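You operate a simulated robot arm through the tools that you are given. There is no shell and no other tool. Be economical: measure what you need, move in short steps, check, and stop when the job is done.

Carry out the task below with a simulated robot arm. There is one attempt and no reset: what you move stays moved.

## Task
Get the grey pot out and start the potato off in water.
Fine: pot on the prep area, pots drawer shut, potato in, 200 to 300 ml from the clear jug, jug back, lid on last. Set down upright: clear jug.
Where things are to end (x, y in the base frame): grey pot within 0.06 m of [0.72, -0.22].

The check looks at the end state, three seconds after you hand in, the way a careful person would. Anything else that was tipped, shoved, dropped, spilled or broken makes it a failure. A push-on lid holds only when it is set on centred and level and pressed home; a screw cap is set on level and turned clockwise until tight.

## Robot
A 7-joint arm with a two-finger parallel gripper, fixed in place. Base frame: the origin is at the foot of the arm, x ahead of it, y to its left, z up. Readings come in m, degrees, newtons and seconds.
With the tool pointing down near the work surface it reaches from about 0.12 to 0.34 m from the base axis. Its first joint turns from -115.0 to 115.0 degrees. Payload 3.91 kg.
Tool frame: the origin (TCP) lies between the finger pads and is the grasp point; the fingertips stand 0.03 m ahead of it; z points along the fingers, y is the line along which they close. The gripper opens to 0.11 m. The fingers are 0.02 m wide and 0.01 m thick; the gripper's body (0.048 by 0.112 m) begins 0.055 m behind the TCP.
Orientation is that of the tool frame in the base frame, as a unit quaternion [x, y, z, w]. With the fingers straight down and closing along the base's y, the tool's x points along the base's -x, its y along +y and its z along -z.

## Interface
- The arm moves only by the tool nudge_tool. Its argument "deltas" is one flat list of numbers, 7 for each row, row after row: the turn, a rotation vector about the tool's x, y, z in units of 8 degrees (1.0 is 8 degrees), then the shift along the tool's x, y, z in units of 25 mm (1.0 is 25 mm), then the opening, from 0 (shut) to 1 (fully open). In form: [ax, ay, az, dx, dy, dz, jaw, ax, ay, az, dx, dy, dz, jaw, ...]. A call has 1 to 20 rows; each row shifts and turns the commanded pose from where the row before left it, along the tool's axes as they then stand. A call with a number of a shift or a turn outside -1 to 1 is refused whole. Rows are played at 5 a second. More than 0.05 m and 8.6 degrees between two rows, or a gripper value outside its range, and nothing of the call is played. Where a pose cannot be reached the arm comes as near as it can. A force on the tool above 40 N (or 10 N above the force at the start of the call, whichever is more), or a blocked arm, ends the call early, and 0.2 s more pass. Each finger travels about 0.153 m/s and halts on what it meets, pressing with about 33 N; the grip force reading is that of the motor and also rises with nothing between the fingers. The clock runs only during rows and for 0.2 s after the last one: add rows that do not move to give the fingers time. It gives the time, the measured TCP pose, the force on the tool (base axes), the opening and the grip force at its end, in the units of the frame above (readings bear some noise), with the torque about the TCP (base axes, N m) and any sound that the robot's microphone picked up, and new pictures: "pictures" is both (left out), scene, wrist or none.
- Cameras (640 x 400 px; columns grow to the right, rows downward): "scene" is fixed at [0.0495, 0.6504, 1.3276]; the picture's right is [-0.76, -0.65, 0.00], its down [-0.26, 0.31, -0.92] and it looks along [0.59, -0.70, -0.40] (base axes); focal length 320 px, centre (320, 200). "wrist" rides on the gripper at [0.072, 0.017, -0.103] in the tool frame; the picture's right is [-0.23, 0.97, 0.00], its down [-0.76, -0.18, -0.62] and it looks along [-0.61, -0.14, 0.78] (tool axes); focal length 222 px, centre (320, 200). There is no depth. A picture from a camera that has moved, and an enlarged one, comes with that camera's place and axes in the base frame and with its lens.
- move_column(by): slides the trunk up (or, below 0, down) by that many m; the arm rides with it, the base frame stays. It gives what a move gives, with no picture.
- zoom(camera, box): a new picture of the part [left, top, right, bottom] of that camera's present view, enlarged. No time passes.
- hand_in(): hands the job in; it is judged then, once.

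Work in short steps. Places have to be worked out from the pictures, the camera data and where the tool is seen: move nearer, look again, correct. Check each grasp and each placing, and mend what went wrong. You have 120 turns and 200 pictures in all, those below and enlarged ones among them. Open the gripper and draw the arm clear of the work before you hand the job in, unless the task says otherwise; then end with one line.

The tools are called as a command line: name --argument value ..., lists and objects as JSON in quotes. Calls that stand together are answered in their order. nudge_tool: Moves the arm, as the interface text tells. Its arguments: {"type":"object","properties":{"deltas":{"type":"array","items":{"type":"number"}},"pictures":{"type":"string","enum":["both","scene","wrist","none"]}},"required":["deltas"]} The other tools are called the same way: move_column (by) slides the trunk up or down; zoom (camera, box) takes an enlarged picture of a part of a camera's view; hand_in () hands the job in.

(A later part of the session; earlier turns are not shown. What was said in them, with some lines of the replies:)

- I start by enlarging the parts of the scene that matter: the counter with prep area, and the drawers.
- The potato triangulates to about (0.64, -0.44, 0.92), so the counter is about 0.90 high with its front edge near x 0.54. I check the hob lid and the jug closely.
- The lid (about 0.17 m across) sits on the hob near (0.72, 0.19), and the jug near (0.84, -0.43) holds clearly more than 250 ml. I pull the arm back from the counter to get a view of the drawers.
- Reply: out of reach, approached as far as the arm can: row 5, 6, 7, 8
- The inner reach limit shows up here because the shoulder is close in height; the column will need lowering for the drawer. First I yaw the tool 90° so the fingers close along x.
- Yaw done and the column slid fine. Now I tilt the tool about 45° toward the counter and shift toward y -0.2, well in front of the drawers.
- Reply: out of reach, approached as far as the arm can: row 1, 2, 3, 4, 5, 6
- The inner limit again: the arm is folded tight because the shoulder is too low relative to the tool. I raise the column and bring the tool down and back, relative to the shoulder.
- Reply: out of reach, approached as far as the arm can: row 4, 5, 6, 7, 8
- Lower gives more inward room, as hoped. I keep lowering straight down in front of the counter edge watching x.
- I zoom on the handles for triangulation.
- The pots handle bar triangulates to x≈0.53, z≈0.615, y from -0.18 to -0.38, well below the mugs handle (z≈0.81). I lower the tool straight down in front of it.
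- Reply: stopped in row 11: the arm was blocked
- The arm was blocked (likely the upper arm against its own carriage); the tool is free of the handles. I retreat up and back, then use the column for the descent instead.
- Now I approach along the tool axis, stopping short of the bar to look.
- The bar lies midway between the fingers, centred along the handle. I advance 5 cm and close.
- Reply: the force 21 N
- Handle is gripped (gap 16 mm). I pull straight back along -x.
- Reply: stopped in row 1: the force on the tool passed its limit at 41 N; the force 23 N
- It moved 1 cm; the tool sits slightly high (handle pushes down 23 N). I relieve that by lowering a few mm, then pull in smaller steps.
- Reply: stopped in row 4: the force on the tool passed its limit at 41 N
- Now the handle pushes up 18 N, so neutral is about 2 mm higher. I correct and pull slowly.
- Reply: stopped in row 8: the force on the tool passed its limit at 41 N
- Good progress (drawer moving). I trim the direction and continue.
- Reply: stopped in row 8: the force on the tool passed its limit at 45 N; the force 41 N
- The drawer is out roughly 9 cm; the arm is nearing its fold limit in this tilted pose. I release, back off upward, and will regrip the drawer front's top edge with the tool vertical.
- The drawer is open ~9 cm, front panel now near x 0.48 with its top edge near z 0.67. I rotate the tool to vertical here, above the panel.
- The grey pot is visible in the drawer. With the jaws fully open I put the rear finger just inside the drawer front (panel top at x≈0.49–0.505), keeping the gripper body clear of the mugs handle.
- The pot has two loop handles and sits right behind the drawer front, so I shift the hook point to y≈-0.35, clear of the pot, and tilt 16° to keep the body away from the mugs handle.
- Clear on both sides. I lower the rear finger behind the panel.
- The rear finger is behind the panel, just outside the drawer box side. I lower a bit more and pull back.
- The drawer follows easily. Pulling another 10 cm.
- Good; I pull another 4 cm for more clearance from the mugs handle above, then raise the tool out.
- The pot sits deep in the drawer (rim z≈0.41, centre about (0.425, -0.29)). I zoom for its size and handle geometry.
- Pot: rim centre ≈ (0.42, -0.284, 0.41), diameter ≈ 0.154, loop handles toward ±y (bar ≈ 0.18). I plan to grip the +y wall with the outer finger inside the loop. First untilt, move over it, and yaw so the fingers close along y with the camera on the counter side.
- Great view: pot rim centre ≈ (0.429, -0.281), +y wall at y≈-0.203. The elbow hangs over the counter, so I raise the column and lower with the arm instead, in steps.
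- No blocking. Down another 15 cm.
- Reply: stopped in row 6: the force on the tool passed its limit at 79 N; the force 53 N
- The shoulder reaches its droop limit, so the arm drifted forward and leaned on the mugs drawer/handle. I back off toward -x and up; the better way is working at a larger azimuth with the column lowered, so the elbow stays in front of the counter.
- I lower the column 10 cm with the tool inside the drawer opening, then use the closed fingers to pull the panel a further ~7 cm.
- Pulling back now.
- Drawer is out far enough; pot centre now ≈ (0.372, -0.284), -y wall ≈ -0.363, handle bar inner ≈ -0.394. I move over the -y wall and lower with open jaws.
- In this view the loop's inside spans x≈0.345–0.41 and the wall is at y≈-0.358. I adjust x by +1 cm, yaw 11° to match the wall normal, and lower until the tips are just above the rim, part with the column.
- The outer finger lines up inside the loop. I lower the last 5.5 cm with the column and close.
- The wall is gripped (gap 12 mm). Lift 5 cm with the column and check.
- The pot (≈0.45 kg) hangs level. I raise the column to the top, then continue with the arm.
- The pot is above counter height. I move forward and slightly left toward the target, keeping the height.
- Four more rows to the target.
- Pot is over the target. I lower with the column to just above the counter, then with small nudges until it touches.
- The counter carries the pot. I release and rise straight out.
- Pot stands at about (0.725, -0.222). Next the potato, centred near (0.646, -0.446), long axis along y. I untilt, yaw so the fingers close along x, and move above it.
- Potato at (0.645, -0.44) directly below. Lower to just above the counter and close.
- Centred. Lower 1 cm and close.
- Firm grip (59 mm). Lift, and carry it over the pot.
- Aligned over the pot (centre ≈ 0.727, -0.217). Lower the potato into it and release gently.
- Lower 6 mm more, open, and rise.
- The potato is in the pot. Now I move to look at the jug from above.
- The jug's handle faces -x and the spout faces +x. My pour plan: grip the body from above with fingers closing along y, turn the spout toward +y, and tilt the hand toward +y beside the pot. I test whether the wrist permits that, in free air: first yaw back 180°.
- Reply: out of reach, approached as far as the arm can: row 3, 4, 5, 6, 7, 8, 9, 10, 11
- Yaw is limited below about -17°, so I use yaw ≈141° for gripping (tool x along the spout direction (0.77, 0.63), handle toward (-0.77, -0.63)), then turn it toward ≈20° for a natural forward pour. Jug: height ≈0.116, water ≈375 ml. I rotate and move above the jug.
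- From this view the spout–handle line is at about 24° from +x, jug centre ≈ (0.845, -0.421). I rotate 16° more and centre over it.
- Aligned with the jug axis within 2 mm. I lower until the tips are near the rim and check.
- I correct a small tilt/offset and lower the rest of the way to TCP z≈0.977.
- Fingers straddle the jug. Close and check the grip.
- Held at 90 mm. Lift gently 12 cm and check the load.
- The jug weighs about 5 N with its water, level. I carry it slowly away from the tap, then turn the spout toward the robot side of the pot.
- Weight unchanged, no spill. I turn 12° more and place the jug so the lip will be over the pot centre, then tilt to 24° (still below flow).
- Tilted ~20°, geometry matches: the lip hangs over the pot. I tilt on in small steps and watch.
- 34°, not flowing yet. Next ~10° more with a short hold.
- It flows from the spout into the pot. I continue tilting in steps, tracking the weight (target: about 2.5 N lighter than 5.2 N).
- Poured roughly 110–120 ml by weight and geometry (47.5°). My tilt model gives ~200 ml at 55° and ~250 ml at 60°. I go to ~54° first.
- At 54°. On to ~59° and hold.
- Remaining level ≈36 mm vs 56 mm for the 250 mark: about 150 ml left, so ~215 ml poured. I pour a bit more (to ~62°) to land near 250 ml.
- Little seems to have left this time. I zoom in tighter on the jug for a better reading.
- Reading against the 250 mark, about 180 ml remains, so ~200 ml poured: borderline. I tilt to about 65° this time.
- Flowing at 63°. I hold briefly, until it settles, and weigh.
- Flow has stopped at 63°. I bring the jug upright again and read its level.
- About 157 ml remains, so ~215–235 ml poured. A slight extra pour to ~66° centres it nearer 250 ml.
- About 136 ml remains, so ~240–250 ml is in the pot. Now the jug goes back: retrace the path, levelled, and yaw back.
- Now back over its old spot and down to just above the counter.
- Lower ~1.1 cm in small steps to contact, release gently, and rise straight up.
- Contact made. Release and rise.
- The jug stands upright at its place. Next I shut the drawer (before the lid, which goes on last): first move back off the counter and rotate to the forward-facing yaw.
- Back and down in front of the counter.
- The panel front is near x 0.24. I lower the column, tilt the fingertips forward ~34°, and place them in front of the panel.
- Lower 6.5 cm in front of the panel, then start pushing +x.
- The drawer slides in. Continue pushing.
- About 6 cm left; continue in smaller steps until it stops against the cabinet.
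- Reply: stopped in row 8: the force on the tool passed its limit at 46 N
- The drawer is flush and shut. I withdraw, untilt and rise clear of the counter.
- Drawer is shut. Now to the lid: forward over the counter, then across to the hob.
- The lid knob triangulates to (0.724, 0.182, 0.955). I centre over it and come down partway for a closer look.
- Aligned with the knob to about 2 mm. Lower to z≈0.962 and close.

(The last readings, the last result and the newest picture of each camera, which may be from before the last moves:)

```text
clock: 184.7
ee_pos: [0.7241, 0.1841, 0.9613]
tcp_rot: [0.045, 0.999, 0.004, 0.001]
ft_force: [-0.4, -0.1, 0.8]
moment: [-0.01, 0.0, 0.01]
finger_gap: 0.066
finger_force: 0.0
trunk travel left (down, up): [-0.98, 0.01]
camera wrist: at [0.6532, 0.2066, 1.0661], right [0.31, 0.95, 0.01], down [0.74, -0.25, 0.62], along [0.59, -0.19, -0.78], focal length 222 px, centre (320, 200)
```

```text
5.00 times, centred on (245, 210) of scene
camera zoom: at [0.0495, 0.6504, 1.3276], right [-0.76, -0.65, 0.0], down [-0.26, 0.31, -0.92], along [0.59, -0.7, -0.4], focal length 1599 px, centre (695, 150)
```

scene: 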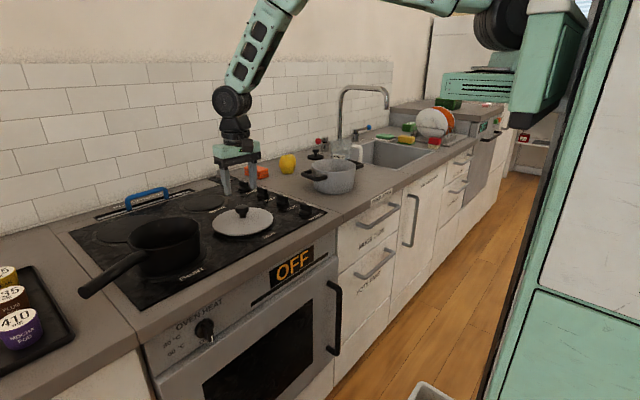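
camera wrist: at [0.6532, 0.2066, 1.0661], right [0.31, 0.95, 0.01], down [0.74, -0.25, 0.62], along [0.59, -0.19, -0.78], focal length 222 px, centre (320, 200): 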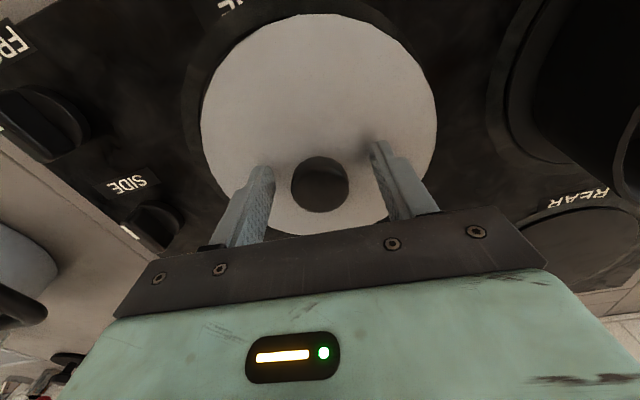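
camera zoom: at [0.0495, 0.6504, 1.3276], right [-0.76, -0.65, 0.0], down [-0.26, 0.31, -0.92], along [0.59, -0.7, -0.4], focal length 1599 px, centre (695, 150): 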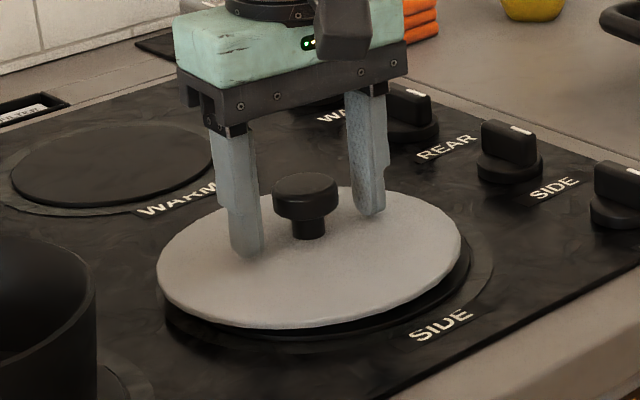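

The knob is between the fingers. Close on it.

nudge_tool --deltas '[0, 0, 0, 0, 0, 0, 0.4, 0, 0, 0, 0, 0, 0, 0.2, 0, 0, 0, 0, 0, 0, 0, 0, 0, 0, 0, 0, 0, 0]' --pictures "none"

nudge_tool --deltas '[0, 0, 0, 0, 0, -0.4, 0, 0, 0, 0, 0, 0, -0.8, 0, 0, 0, 0, 0, 0, -0.8, 0]' --pictures "both"

zoom --camera "scene" --box '[190, 140, 300, 250]'

```text
clock: 185.7
ee_pos: [0.7242, 0.1827, 0.9621]
tcp_rot: [0.045, 0.999, 0.004, 0.001]
ft_force: [-0.2, 1.1, 0.9]
moment: [-0.09, 0.04, 0.0]
finger_gap: 0.035
finger_force: 33.0
trunk travel left (down, up): [-0.98, 0.01]
```

```text
clock: 186.5
ee_pos: [0.7231, 0.184, 1.0138]
tcp_rot: [0.044, 0.999, 0.005, 0.0]
ft_force: [0.4, 0.3, -1.5]
moment: [0.04, -0.02, 0.04]
finger_gap: 0.0349
finger_force: 33.4
trunk travel left (down, up): [-0.98, 0.01]
camera wrist: at [0.6524, 0.2072, 1.1175], right [0.31, 0.95, 0.01], down [0.74, -0.25, 0.62], along [0.59, -0.19, -0.78], focal length 222 px, centre (320, 200)
```

scene: 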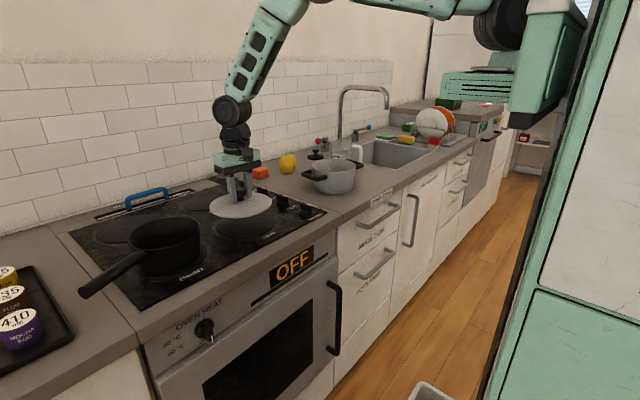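
wrist: 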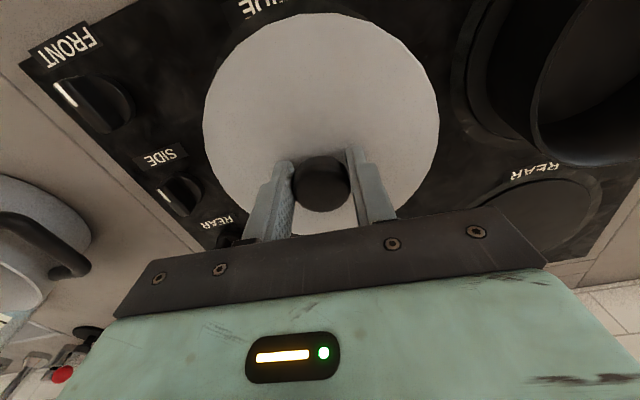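

```text
3.64 times, centred on (245, 195) of scene
camera zoom: at [0.0495, 0.6504, 1.3276], right [-0.76, -0.65, 0.0], down [-0.26, 0.31, -0.92], along [0.59, -0.7, -0.4], focal length 1163 px, centre (593, 218)
```

zoom: 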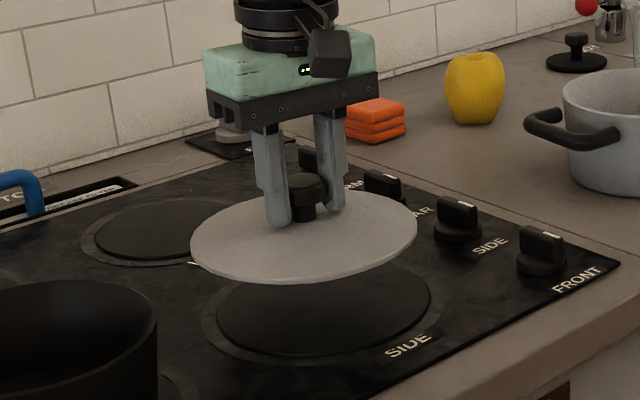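

The lid is held level (~0.17 kg). Pot centre from my views: ≈ (0.7245, -0.218). I lift and carry the lid over it.

nudge_tool --deltas '[0, 0, 0, 0, 0, -1, 0, 0, 0, 0, 0, 0, -1, 0, 0, 0, 0, 0, 0, -1, 0, 0, 0, 0, 0, 0, -0.6, 0, 0, 0, 0, -0.09, -0.6, 0, 0, 0, 0, 0, -0.09, -1, 0, 0, 0, 0, 0, -0.09, -1, 0, 0, 0, 0, 0, -0.09, -1, 0, 0, 0, 0, 0, -0.09, -1, 0, 0, 0, 0, 0, -0.09, -1, 0, 0, 0, 0, 0, -0.09, -1, 0, 0, 0, 0, 0, -0.09, -1, 0, 0, 0, 0, 0, -0.09, -1, 0, 0, 0, 0, 0, -0.09, -1, 0, 0, 0, 0, 0, -0.09, -1, 0, 0, 0, 0, 0, -0.09, -1, 0, 0, 0, 0, 0, -0.09, -1, 0, 0, 0, 0, 0, -0.09, -1, 0, 0, 0, 0, 0, -0.09, -1, 0, 0, 0, 0, 0, -0.09, -1, 0, 0]' --pictures "none"

nudge_tool --deltas '[0, 0, 0, -0.05, -0.4, 0, 0, 0, 0, 0, 0, 0, 0.3, 0]' --pictures "both"

zoom --camera "scene" --box '[280, 100, 400, 200]'

```text
clock: 190.7
ee_pos: [0.7223, -0.2093, 1.0987]
tcp_rot: [0.044, 0.999, 0.004, 0.001]
ft_force: [1.0, 0.6, -0.2]
moment: [0.0, -0.01, 0.01]
finger_gap: 0.035
finger_force: 33.2
trunk travel left (down, up): [-0.98, 0.01]
```

```text
clock: 191.3
ee_pos: [0.7236, -0.2191, 1.0905]
tcp_rot: [0.045, 0.999, 0.004, 0.001]
ft_force: [-0.5, -0.6, -1.2]
moment: [-0.01, 0.02, -0.04]
finger_gap: 0.0343
finger_force: 32.9
trunk travel left (down, up): [-0.98, 0.01]
camera wrist: at [0.6529, -0.1964, 1.1944], right [0.31, 0.95, 0.01], down [0.74, -0.25, 0.62], along [0.59, -0.19, -0.78], focal length 222 px, centre (320, 200)
```

scene: 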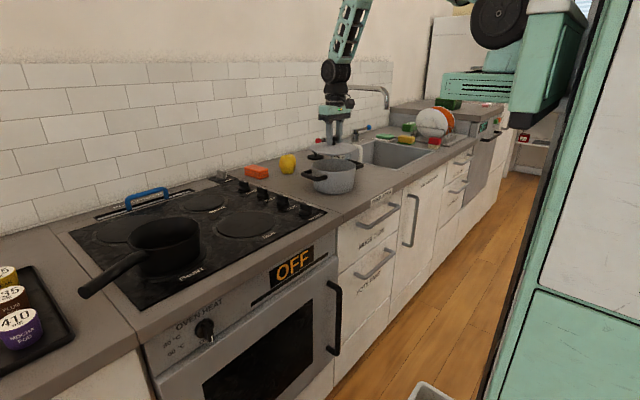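
wrist: 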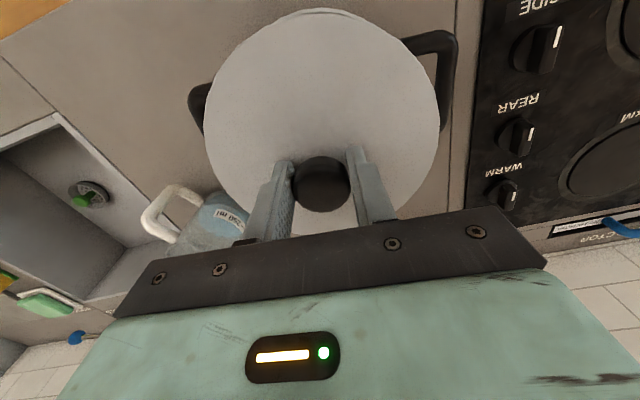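

```text
4.00 times, centred on (340, 150) of scene
camera zoom: at [0.0495, 0.6504, 1.3276], right [-0.76, -0.65, 0.0], down [-0.26, 0.31, -0.92], along [0.59, -0.7, -0.4], focal length 1279 px, centre (240, 400)
```

zoom: 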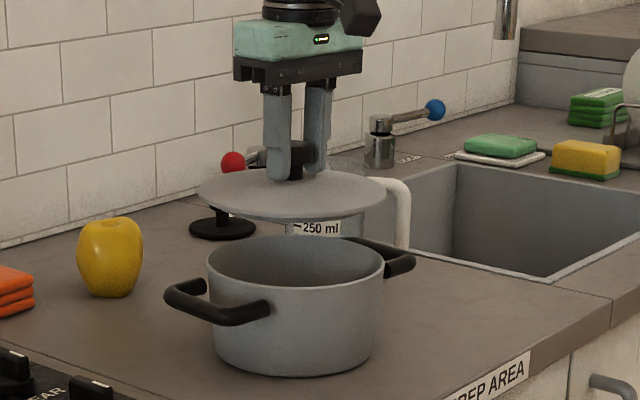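

The lid hangs over the pot. I zoom in tightly to compare the lid and pot centres.

zoom --camera "scene" --box '[310, 130, 364, 198]'

zoom --camera "wrist" --box '[170, 0, 490, 200]'

```text
5.88 times, centred on (337, 164) of scene
camera zoom: at [0.0495, 0.6504, 1.3276], right [-0.76, -0.65, 0.0], down [-0.26, 0.31, -0.92], along [0.59, -0.7, -0.4], focal length 1881 px, centre (220, 412)
```

zoom: 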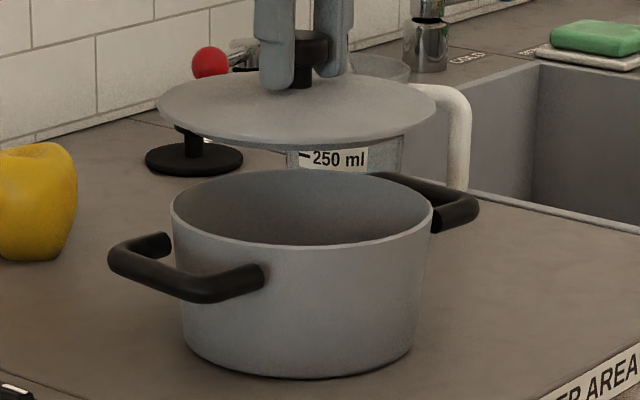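

```text
2.00 times, centred on (330, 100) of wrist
camera zoom: at [0.6529, -0.1964, 1.1944], right [0.31, 0.95, 0.01], down [0.74, -0.25, 0.62], along [0.59, -0.19, -0.78], focal length 444 px, centre (300, 400)
```

zoom: 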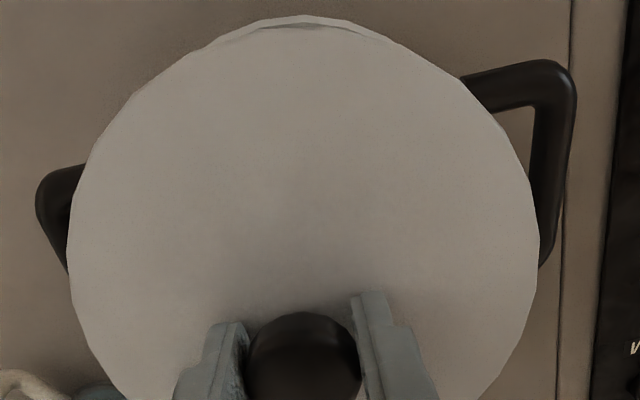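

Combining views, the lid centre is about 4–5 mm too far in +x relative to the pot. I correct that and lower to just above the rim.

nudge_tool --deltas '[0, 0, 0, 0.18, 0.03, 0.5, 0, 0, 0, 0, 0, 0, 0.7, 0, 0, 0, 0, 0, 0, 0.4, 0]' --pictures "both"

zoom --camera "scene" --box '[310, 130, 364, 198]'

zoom --camera "wrist" --box '[170, 0, 490, 200]'

```text
clock: 192.1
ee_pos: [0.7204, -0.2156, 1.0508]
tcp_rot: [0.045, 0.999, 0.004, 0.001]
ft_force: [0.3, -0.8, -0.6]
moment: [-0.01, -0.02, 0.0]
finger_gap: 0.0346
finger_force: 33.6
trunk travel left (down, up): [-0.98, 0.01]
camera wrist: at [0.6488, -0.1938, 1.1556], right [0.31, 0.95, 0.01], down [0.74, -0.25, 0.62], along [0.59, -0.19, -0.78], focal length 222 px, centre (320, 200)
```

scene: 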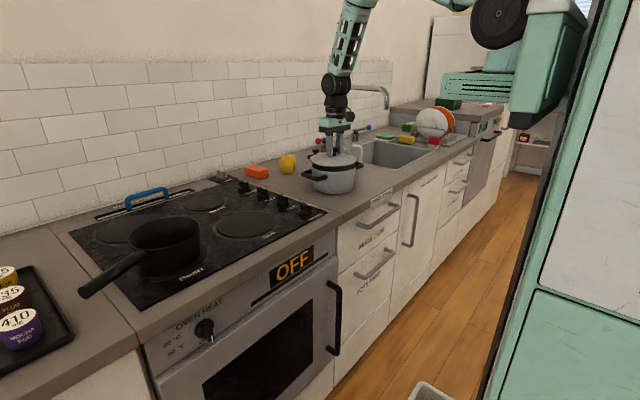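
wrist: 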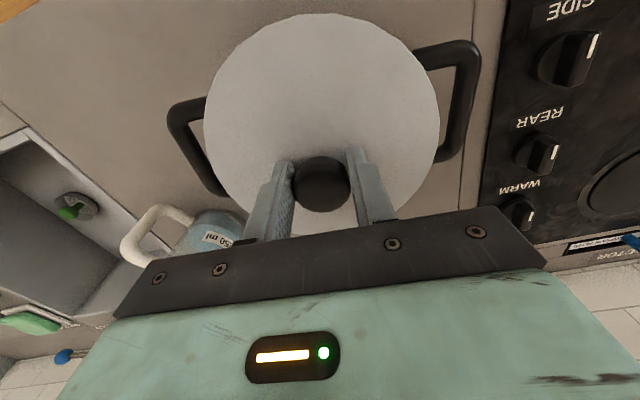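

```text
5.88 times, centred on (337, 164) of scene
camera zoom: at [0.0495, 0.6504, 1.3276], right [-0.76, -0.65, 0.0], down [-0.26, 0.31, -0.92], along [0.59, -0.7, -0.4], focal length 1881 px, centre (220, 412)
```

zoom: 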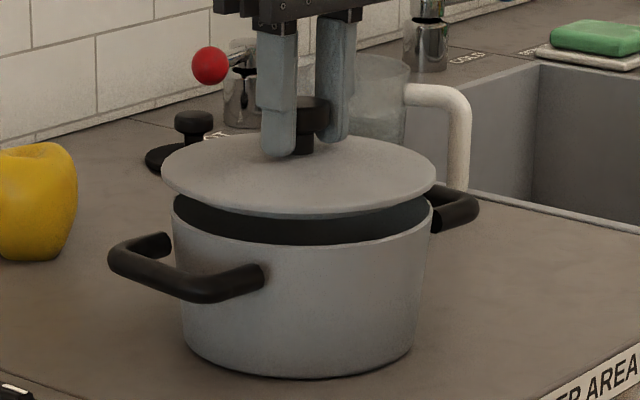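

```text
2.00 times, centred on (330, 100) of wrist
camera zoom: at [0.6488, -0.1938, 1.1556], right [0.31, 0.95, 0.01], down [0.74, -0.25, 0.62], along [0.59, -0.19, -0.78], focal length 444 px, centre (300, 400)
```

zoom: 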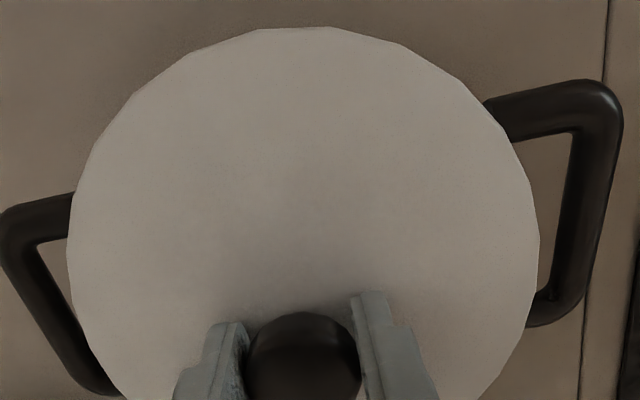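

Centred within ~2 mm now. Lower to contact in small steps and press.

nudge_tool --deltas '[0, 0, 0, 0, 0.04, 0.3, 0, 0, 0, 0, 0, 0, 0.2, 0, 0, 0, 0, 0, 0, 0.1, 0, 0, 0, 0, 0, 0, 0.1, 0]' --pictures "none"

```text
clock: 193.1
ee_pos: [0.7186, -0.2162, 1.0343]
tcp_rot: [0.045, 0.999, 0.004, 0.001]
ft_force: [0.3, 0.3, -1.4]
moment: [0.01, -0.01, 0.0]
finger_gap: 0.0349
finger_force: 33.1
trunk travel left (down, up): [-0.98, 0.01]
```

nudge_tool --deltas '[0, 0, 0, 0, 0, 0.1, 0, 0, 0, 0, 0, 0, 0.1, 0, 0, 0, 0, 0, 0, 0.1, 0]' --pictures "scene"

zoom --camera "scene" --box '[310, 130, 364, 198]'

```text
clock: 193.9
ee_pos: [0.721, -0.2158, 1.029]
tcp_rot: [0.045, 0.999, 0.004, 0.003]
ft_force: [-3.3, 2.3, 22.7]
moment: [-0.16, -0.07, -0.16]
finger_gap: 0.0353
finger_force: 33.0
trunk travel left (down, up): [-0.98, 0.01]
```

scene: 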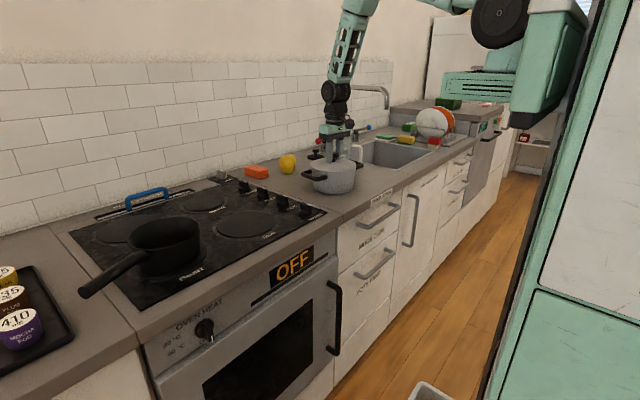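

```text
5.88 times, centred on (337, 164) of scene
camera zoom: at [0.0495, 0.6504, 1.3276], right [-0.76, -0.65, 0.0], down [-0.26, 0.31, -0.92], along [0.59, -0.7, -0.4], focal length 1881 px, centre (220, 412)
```

zoom: 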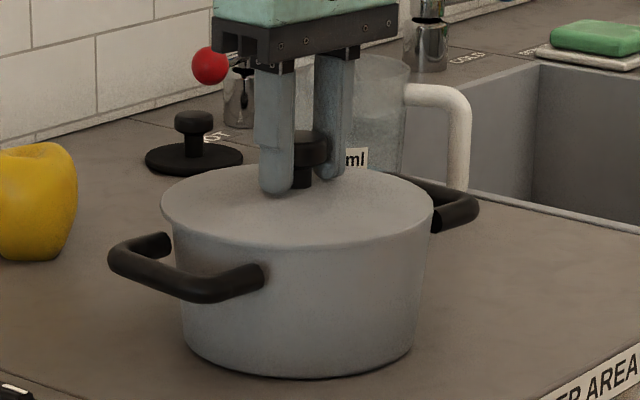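

The lid rests on the rim. I zoom tighter to check its centring before final pressing.

zoom --camera "scene" --box '[320, 150, 356, 185]'

zoom --camera "wrist" --box '[170, 0, 490, 200]'

```text
11.43 times, centred on (338, 168) of scene
camera zoom: at [0.0495, 0.6504, 1.3276], right [-0.76, -0.65, 0.0], down [-0.26, 0.31, -0.92], along [0.59, -0.7, -0.4], focal length 3654 px, centre (114, 571)
```

zoom: 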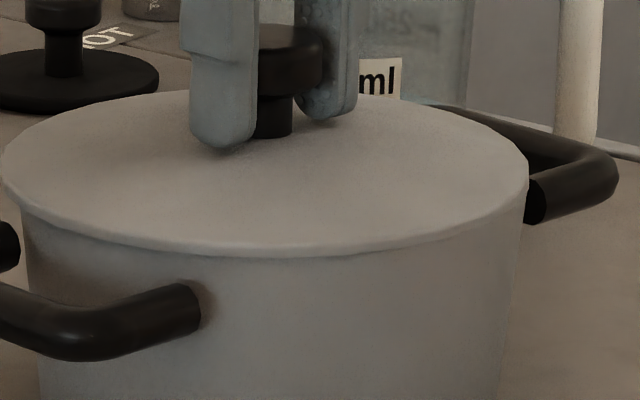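

```text
2.00 times, centred on (330, 100) of wrist
camera zoom: at [0.6486, -0.1923, 1.1333], right [0.31, 0.95, 0.01], down [0.74, -0.25, 0.63], along [0.6, -0.19, -0.78], focal length 444 px, centre (300, 400)
```

zoom: 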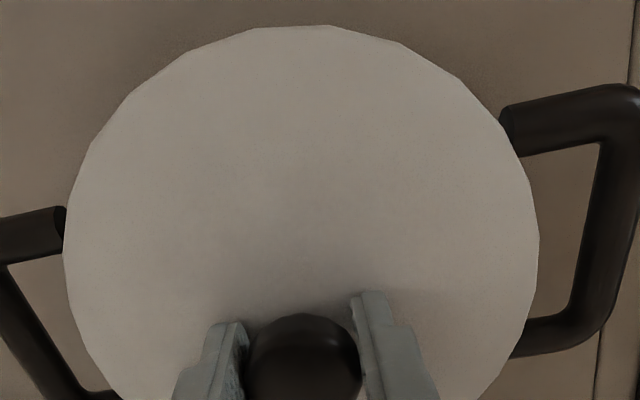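

Lid is ~2 mm toward image-left. I lift 4 mm, shift by that, and press down firmly.

nudge_tool --deltas '[0, 0, 0, 0, 0, -0.2, 0, 0, 0, 0, 0.07, -0.06, -0.1, 0, 0, 0, 0, 0, 0, 0, 0, 0, 0, 0, 0, 0, 0.15, 0, 0, 0, 0, 0, 0, 0.1, 0, 0, 0, 0, 0, 0, 0.08, 0]' --pictures "none"

zoom --camera "scene" --box '[320, 150, 356, 185]'

```text
clock: 195.3
ee_pos: [0.7182, -0.2168, 1.0292]
tcp_rot: [0.044, 0.999, 0.004, 0.003]
ft_force: [-4.2, 0.9, 21.9]
moment: [-0.17, -0.01, -0.19]
finger_gap: 0.0349
finger_force: 33.3
trunk travel left (down, up): [-0.98, 0.01]
```

```text
11.43 times, centred on (338, 168) of scene
camera zoom: at [0.0495, 0.6504, 1.3276], right [-0.76, -0.65, 0.0], down [-0.26, 0.31, -0.92], along [0.59, -0.7, -0.4], focal length 3654 px, centre (114, 571)
```

zoom: 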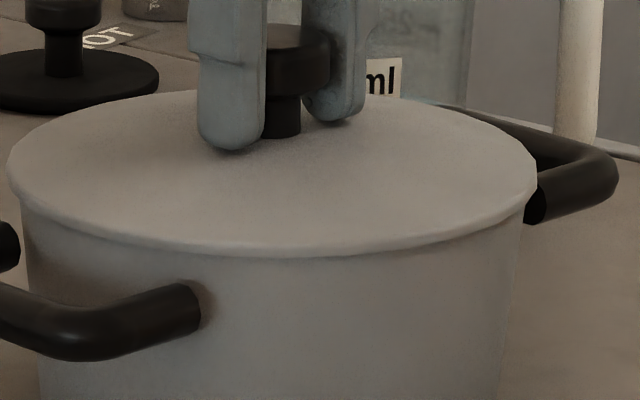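

Now evenly centred. One firmer press.

nudge_tool --deltas '[0, 0, 0, 0, 0, 0.08, 0, 0, 0, 0, 0, 0, 0.06, 0, 0, 0, 0, 0, 0, 0, 0]' --pictures "none"

```text
clock: 195.8
ee_pos: [0.7196, -0.217, 1.0281]
tcp_rot: [0.046, 0.999, 0.005, 0.004]
ft_force: [-2.4, 0.7, 20.2]
moment: [-0.42, 0.92, -0.24]
finger_gap: 0.0351
finger_force: 32.7
trunk travel left (down, up): [-0.98, 0.01]
stopped in row 2: the force on the tool passed its limit at 43 N (the readings are from after the stop); the commanded pose is now the measured one
```

Pressed with over 40 N, no further travel, so it is home. Release the knob and rise.

nudge_tool --deltas '[0, 0, 0, 0, 0, -0.03, 0, 0, 0, 0, 0, 0, 0, 0.5, 0, 0, 0, 0, 0, 0, 0.6, 0, 0, 0, 0, 0, 0, 0.6, 0, 0, 0, 0, 0, -0.6, 0.6, 0, 0, 0, 0, 0, -1, 0.6, 0, 0, 0, 0, 0, -1, 0.6, 0, 0, 0, 0, 0, -1, 0.6, 0, 0, 0, 0, 0, -1, 0.6]' --pictures "both"

zoom --camera "scene" --box '[310, 130, 364, 198]'

```text
clock: 197.8
ee_pos: [0.7179, -0.2172, 1.1409]
tcp_rot: [0.045, 0.999, 0.005, 0.003]
ft_force: [0.6, -0.1, 0.4]
moment: [0.0, 0.01, -0.03]
finger_gap: 0.0662
finger_force: 0.0
trunk travel left (down, up): [-0.98, 0.01]
camera wrist: at [0.6476, -0.1944, 1.2444], right [0.31, 0.95, 0.01], down [0.74, -0.25, 0.63], along [0.6, -0.19, -0.78], focal length 222 px, centre (320, 200)
```

scene: 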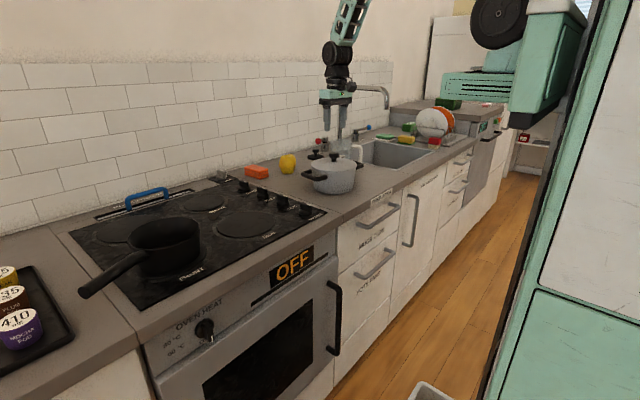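
wrist: 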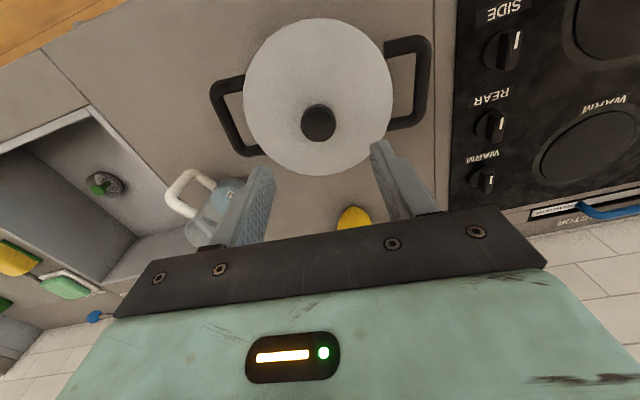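

```text
5.88 times, centred on (337, 164) of scene
camera zoom: at [0.0495, 0.6504, 1.3276], right [-0.76, -0.65, 0.0], down [-0.26, 0.31, -0.92], along [0.59, -0.7, -0.4], focal length 1881 px, centre (220, 412)
```

zoom: 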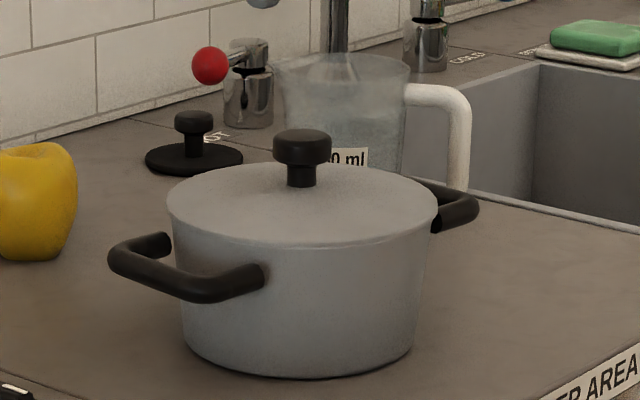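

The lid is level and centred. I draw the arm back and check the drawer and the rest of the scene.

nudge_tool --deltas '[0, 0, 0, 1, -0.5, -0.2, 0.6, 0, 0, 0, 1, -0.5, -0.2, 0.6, 0, 0, 0, 1, -0.5, 0, 0.6, 0, 0, 0, 1, -0.5, 0, 0.6, 0, 0, 0, 1, -0.5, 0, 0.6, 0, 0, 0, 1, -0.5, 0, 0.6]' --pictures "scene"

zoom --camera "scene" --box '[330, 190, 410, 300]'

zoom --camera "scene" --box '[220, 80, 480, 240]'

```text
clock: 199.2
ee_pos: [0.5642, -0.2794, 1.1516]
tcp_rot: [0.045, 0.999, 0.005, 0.003]
ft_force: [0.0, 0.1, 0.7]
moment: [-0.01, -0.01, 0.0]
finger_gap: 0.0659
finger_force: 0.0
trunk travel left (down, up): [-0.98, 0.01]
```

scene: 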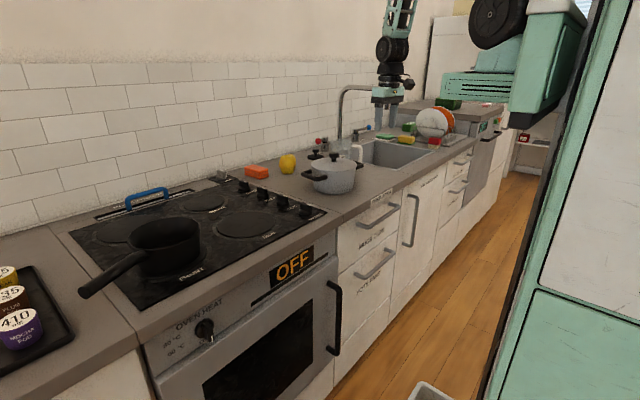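

```text
3.64 times, centred on (370, 245) of scene
camera zoom: at [0.0495, 0.6504, 1.3276], right [-0.76, -0.65, 0.0], down [-0.26, 0.31, -0.92], along [0.59, -0.7, -0.4], focal length 1163 px, centre (138, 36)
```

zoom: 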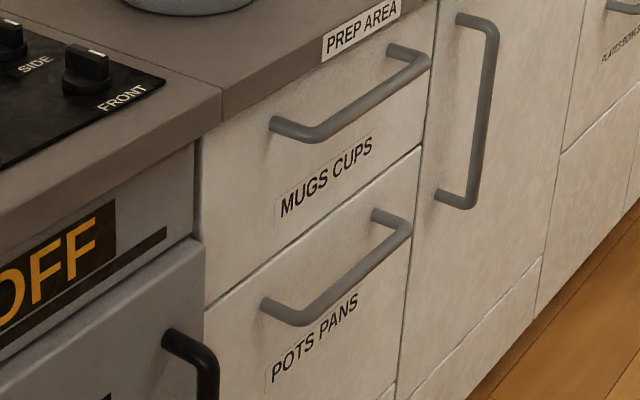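

```text
2.46 times, centred on (350, 160) of scene
camera zoom: at [0.0495, 0.6504, 1.3276], right [-0.76, -0.65, 0.0], down [-0.26, 0.31, -0.92], along [0.59, -0.7, -0.4], focal length 787 px, centre (246, 298)
```

zoom: 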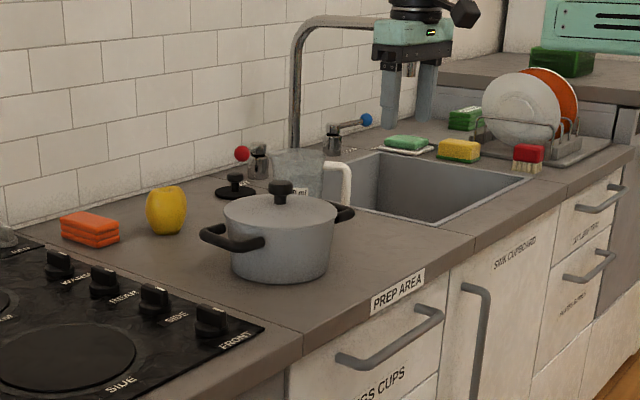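

The drawer fronts look the same as at the start, the lid is on, the jug is upright in its place, and nothing else has moved. Handing in.

hand_in

```text
The job is handed in.
```

I've handed the job in: the grey pot is on the prep area at about (0.72, -0.22) with the potato in it, roughly 240–250 ml of water (estimated from the level left in the jug) and the lid pressed on last. The pots drawer is shut and the clear jug is upright back in its place.
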